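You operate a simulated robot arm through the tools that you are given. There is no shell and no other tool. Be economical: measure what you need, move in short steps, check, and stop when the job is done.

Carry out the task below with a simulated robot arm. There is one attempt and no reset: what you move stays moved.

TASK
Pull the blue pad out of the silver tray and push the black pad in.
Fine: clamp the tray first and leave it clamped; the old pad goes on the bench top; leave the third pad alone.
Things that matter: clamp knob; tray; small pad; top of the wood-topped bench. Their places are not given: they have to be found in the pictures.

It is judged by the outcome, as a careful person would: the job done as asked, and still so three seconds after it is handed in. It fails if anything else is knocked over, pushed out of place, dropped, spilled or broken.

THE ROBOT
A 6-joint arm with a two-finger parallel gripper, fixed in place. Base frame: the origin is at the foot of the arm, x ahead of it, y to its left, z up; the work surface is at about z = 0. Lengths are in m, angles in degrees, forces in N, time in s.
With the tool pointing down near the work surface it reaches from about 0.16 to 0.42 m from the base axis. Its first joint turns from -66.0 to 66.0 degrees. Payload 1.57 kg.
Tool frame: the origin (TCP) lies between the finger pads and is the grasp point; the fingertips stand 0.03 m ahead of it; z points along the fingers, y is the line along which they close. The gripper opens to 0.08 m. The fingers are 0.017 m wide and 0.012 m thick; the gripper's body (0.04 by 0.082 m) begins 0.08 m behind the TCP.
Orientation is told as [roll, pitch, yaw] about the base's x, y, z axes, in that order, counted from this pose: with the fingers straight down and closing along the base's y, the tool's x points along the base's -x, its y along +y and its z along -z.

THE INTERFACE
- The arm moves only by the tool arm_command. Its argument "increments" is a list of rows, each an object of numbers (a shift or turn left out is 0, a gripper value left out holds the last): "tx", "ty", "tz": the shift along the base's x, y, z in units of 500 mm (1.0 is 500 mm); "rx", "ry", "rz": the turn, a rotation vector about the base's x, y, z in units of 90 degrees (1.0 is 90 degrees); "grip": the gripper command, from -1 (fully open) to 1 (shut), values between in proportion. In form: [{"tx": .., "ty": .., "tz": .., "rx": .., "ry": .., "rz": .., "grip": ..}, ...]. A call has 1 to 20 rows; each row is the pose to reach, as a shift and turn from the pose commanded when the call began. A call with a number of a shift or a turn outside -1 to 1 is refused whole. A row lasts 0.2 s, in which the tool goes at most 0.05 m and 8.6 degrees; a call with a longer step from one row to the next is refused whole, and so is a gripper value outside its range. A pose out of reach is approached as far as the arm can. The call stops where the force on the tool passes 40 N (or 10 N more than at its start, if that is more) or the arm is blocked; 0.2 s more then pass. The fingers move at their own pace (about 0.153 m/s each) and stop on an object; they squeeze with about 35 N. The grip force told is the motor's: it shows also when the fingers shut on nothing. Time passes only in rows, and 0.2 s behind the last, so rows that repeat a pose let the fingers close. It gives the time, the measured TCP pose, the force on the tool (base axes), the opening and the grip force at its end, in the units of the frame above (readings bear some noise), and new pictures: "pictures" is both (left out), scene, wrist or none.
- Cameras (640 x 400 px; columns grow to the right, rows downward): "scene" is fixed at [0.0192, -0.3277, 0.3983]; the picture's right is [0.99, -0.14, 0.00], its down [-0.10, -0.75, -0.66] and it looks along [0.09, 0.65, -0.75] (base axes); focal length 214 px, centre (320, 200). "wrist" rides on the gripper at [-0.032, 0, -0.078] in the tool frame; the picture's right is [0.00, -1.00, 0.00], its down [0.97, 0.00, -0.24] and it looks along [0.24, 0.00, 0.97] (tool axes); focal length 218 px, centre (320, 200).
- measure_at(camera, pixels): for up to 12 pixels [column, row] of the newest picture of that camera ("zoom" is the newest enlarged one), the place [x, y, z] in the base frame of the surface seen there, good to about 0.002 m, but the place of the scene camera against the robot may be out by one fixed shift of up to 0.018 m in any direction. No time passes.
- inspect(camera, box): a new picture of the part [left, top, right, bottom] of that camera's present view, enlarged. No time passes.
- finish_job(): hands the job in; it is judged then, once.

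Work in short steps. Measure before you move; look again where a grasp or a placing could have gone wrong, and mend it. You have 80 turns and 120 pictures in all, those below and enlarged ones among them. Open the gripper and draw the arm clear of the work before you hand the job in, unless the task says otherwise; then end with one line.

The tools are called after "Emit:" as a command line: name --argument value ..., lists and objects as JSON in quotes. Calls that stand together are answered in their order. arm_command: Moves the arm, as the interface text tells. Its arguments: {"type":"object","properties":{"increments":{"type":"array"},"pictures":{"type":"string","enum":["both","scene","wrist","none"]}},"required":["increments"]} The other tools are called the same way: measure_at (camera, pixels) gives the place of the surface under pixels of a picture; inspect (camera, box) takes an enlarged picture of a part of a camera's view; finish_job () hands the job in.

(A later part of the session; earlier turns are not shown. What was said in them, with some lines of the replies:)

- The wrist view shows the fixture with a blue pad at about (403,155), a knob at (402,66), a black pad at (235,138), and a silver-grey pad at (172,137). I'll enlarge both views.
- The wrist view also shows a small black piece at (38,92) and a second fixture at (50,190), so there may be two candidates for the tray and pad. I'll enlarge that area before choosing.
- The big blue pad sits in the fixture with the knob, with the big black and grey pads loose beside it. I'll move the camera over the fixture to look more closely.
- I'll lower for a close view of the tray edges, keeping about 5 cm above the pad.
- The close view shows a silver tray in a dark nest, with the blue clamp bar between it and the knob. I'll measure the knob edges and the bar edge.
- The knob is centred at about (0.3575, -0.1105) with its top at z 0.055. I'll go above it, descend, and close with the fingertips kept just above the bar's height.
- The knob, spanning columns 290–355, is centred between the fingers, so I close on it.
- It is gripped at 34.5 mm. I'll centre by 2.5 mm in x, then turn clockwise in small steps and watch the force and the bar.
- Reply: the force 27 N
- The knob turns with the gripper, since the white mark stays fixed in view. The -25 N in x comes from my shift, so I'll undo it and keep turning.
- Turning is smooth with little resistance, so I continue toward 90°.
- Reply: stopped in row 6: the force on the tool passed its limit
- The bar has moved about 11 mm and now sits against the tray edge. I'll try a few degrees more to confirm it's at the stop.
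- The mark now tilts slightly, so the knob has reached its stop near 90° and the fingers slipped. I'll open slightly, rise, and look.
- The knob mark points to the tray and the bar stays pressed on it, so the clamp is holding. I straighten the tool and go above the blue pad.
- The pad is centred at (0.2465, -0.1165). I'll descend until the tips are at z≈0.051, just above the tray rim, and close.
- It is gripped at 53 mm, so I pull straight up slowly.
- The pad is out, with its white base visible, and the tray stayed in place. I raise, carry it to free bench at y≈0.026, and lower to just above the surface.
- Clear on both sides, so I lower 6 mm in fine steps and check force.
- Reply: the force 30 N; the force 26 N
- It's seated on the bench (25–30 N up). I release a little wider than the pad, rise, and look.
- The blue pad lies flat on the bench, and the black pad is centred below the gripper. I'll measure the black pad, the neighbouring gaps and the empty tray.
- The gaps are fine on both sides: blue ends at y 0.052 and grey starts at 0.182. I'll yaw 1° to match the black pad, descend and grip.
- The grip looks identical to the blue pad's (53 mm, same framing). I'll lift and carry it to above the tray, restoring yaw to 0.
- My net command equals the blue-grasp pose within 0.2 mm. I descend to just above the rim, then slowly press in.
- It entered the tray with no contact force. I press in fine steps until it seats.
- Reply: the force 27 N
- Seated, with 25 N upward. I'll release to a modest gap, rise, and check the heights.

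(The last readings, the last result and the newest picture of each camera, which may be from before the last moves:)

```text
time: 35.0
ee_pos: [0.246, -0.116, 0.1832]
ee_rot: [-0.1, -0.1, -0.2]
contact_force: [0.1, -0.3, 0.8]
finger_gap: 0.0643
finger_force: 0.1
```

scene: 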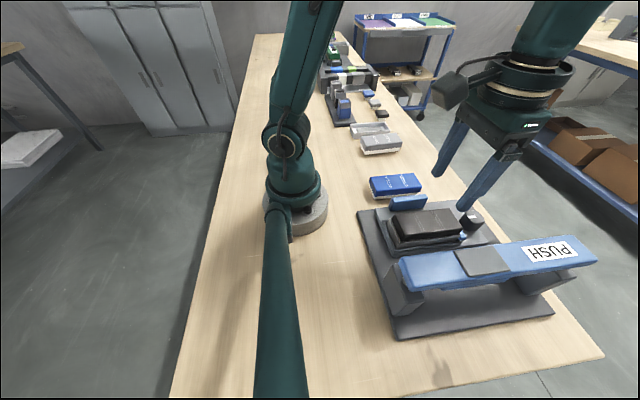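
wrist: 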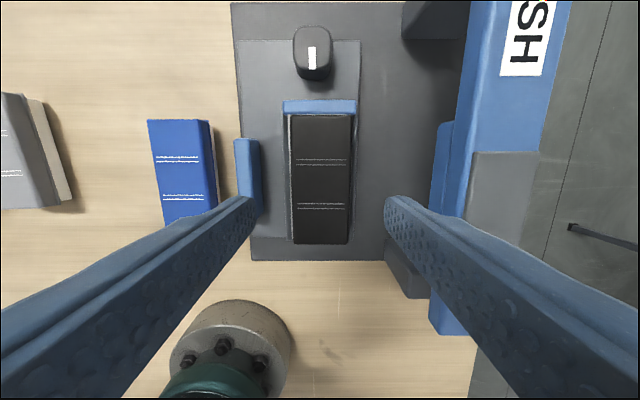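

Emit:
measure_at --camera "wrist" --pixels '[[295, 118], [349, 118], [296, 180], [347, 180], [296, 240], [345, 240], [320, 130], [320, 190], [320, 235], [320, 105], [180, 170], [310, 55]]'

Emit:
inspect --camera "scene" --box '[375, 190, 495, 265]'

Emit:
inspect --camera "wrist" --box '[255, 90, 385, 260]'

```text
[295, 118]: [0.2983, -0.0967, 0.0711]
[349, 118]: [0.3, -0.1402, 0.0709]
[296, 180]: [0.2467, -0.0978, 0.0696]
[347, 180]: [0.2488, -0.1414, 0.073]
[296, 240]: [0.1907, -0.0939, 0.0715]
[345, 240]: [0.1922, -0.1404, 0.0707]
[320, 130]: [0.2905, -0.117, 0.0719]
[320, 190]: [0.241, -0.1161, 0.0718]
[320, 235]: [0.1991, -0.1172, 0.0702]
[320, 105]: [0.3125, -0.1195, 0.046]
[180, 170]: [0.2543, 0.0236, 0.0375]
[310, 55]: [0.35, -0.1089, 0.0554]
```

```text
5.33 times, centred on (435, 228) of scene
```

zoom: 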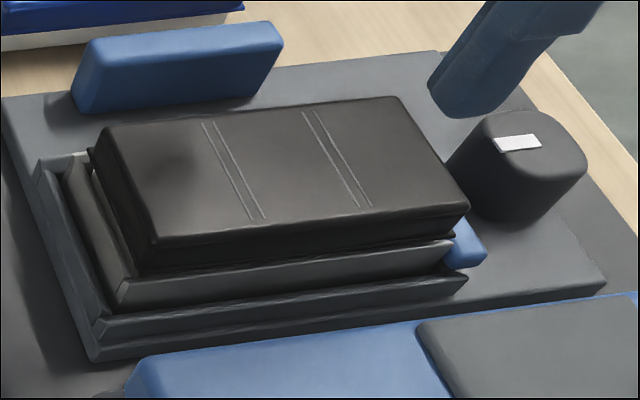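

```text
2.35 times, centred on (320, 175) of wrist
```

zoom: 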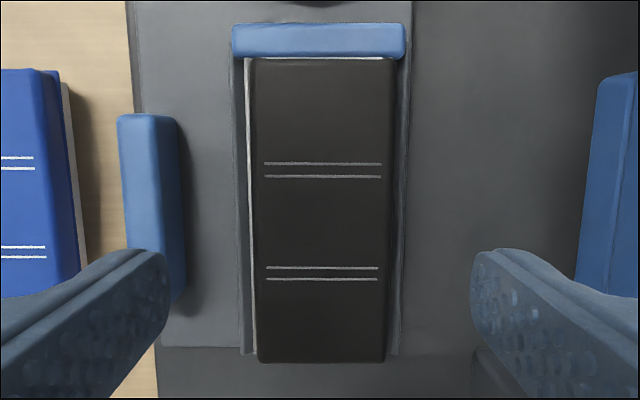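

The black pad is level, with its top at z≈0.071 like the blue one had. The knob and bar are unchanged and the blue pad is flat on the bench. I retreat upward with the gripper open.

Emit:
arm_command --increments '[{"tz": 0.09, "grip": -1}, {"tz": 0.18}, {"tz": 0.2, "ty": 0.08}, {"tz": 0.2, "ty": 0.16}, {"tz": 0.2, "ty": 0.2}, {"tz": 0.2, "ty": 0.2}]' --pictures "both"

```text
time: 36.5
ee_pos: [0.2463, -0.0177, 0.2798]
ee_rot: [-0.2, -0.1, -0.2]
contact_force: [1.2, -0.5, 1.0]
finger_gap: 0.0801
finger_force: 0.0
```

scene: 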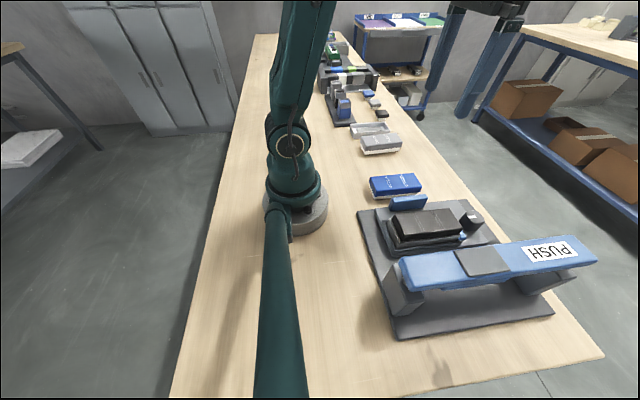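
wrist: 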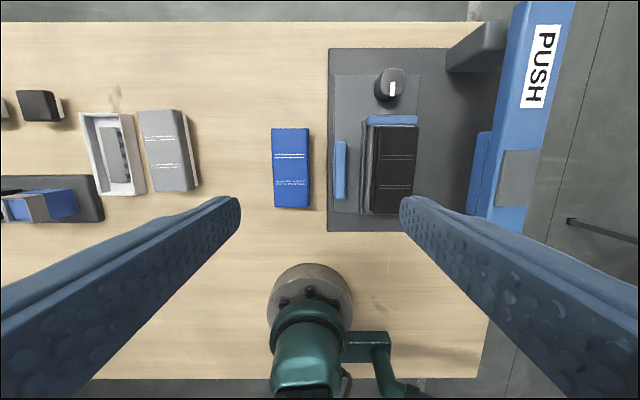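

Everything is in place and the arm is clear, so I hand the job in.

Emit:
finish_job

```text
The job is handed in.
```

The tray is clamped and still clamped, the black pad is seated in it, the blue pad lies on the bench top, and the grey third pad was not touched.
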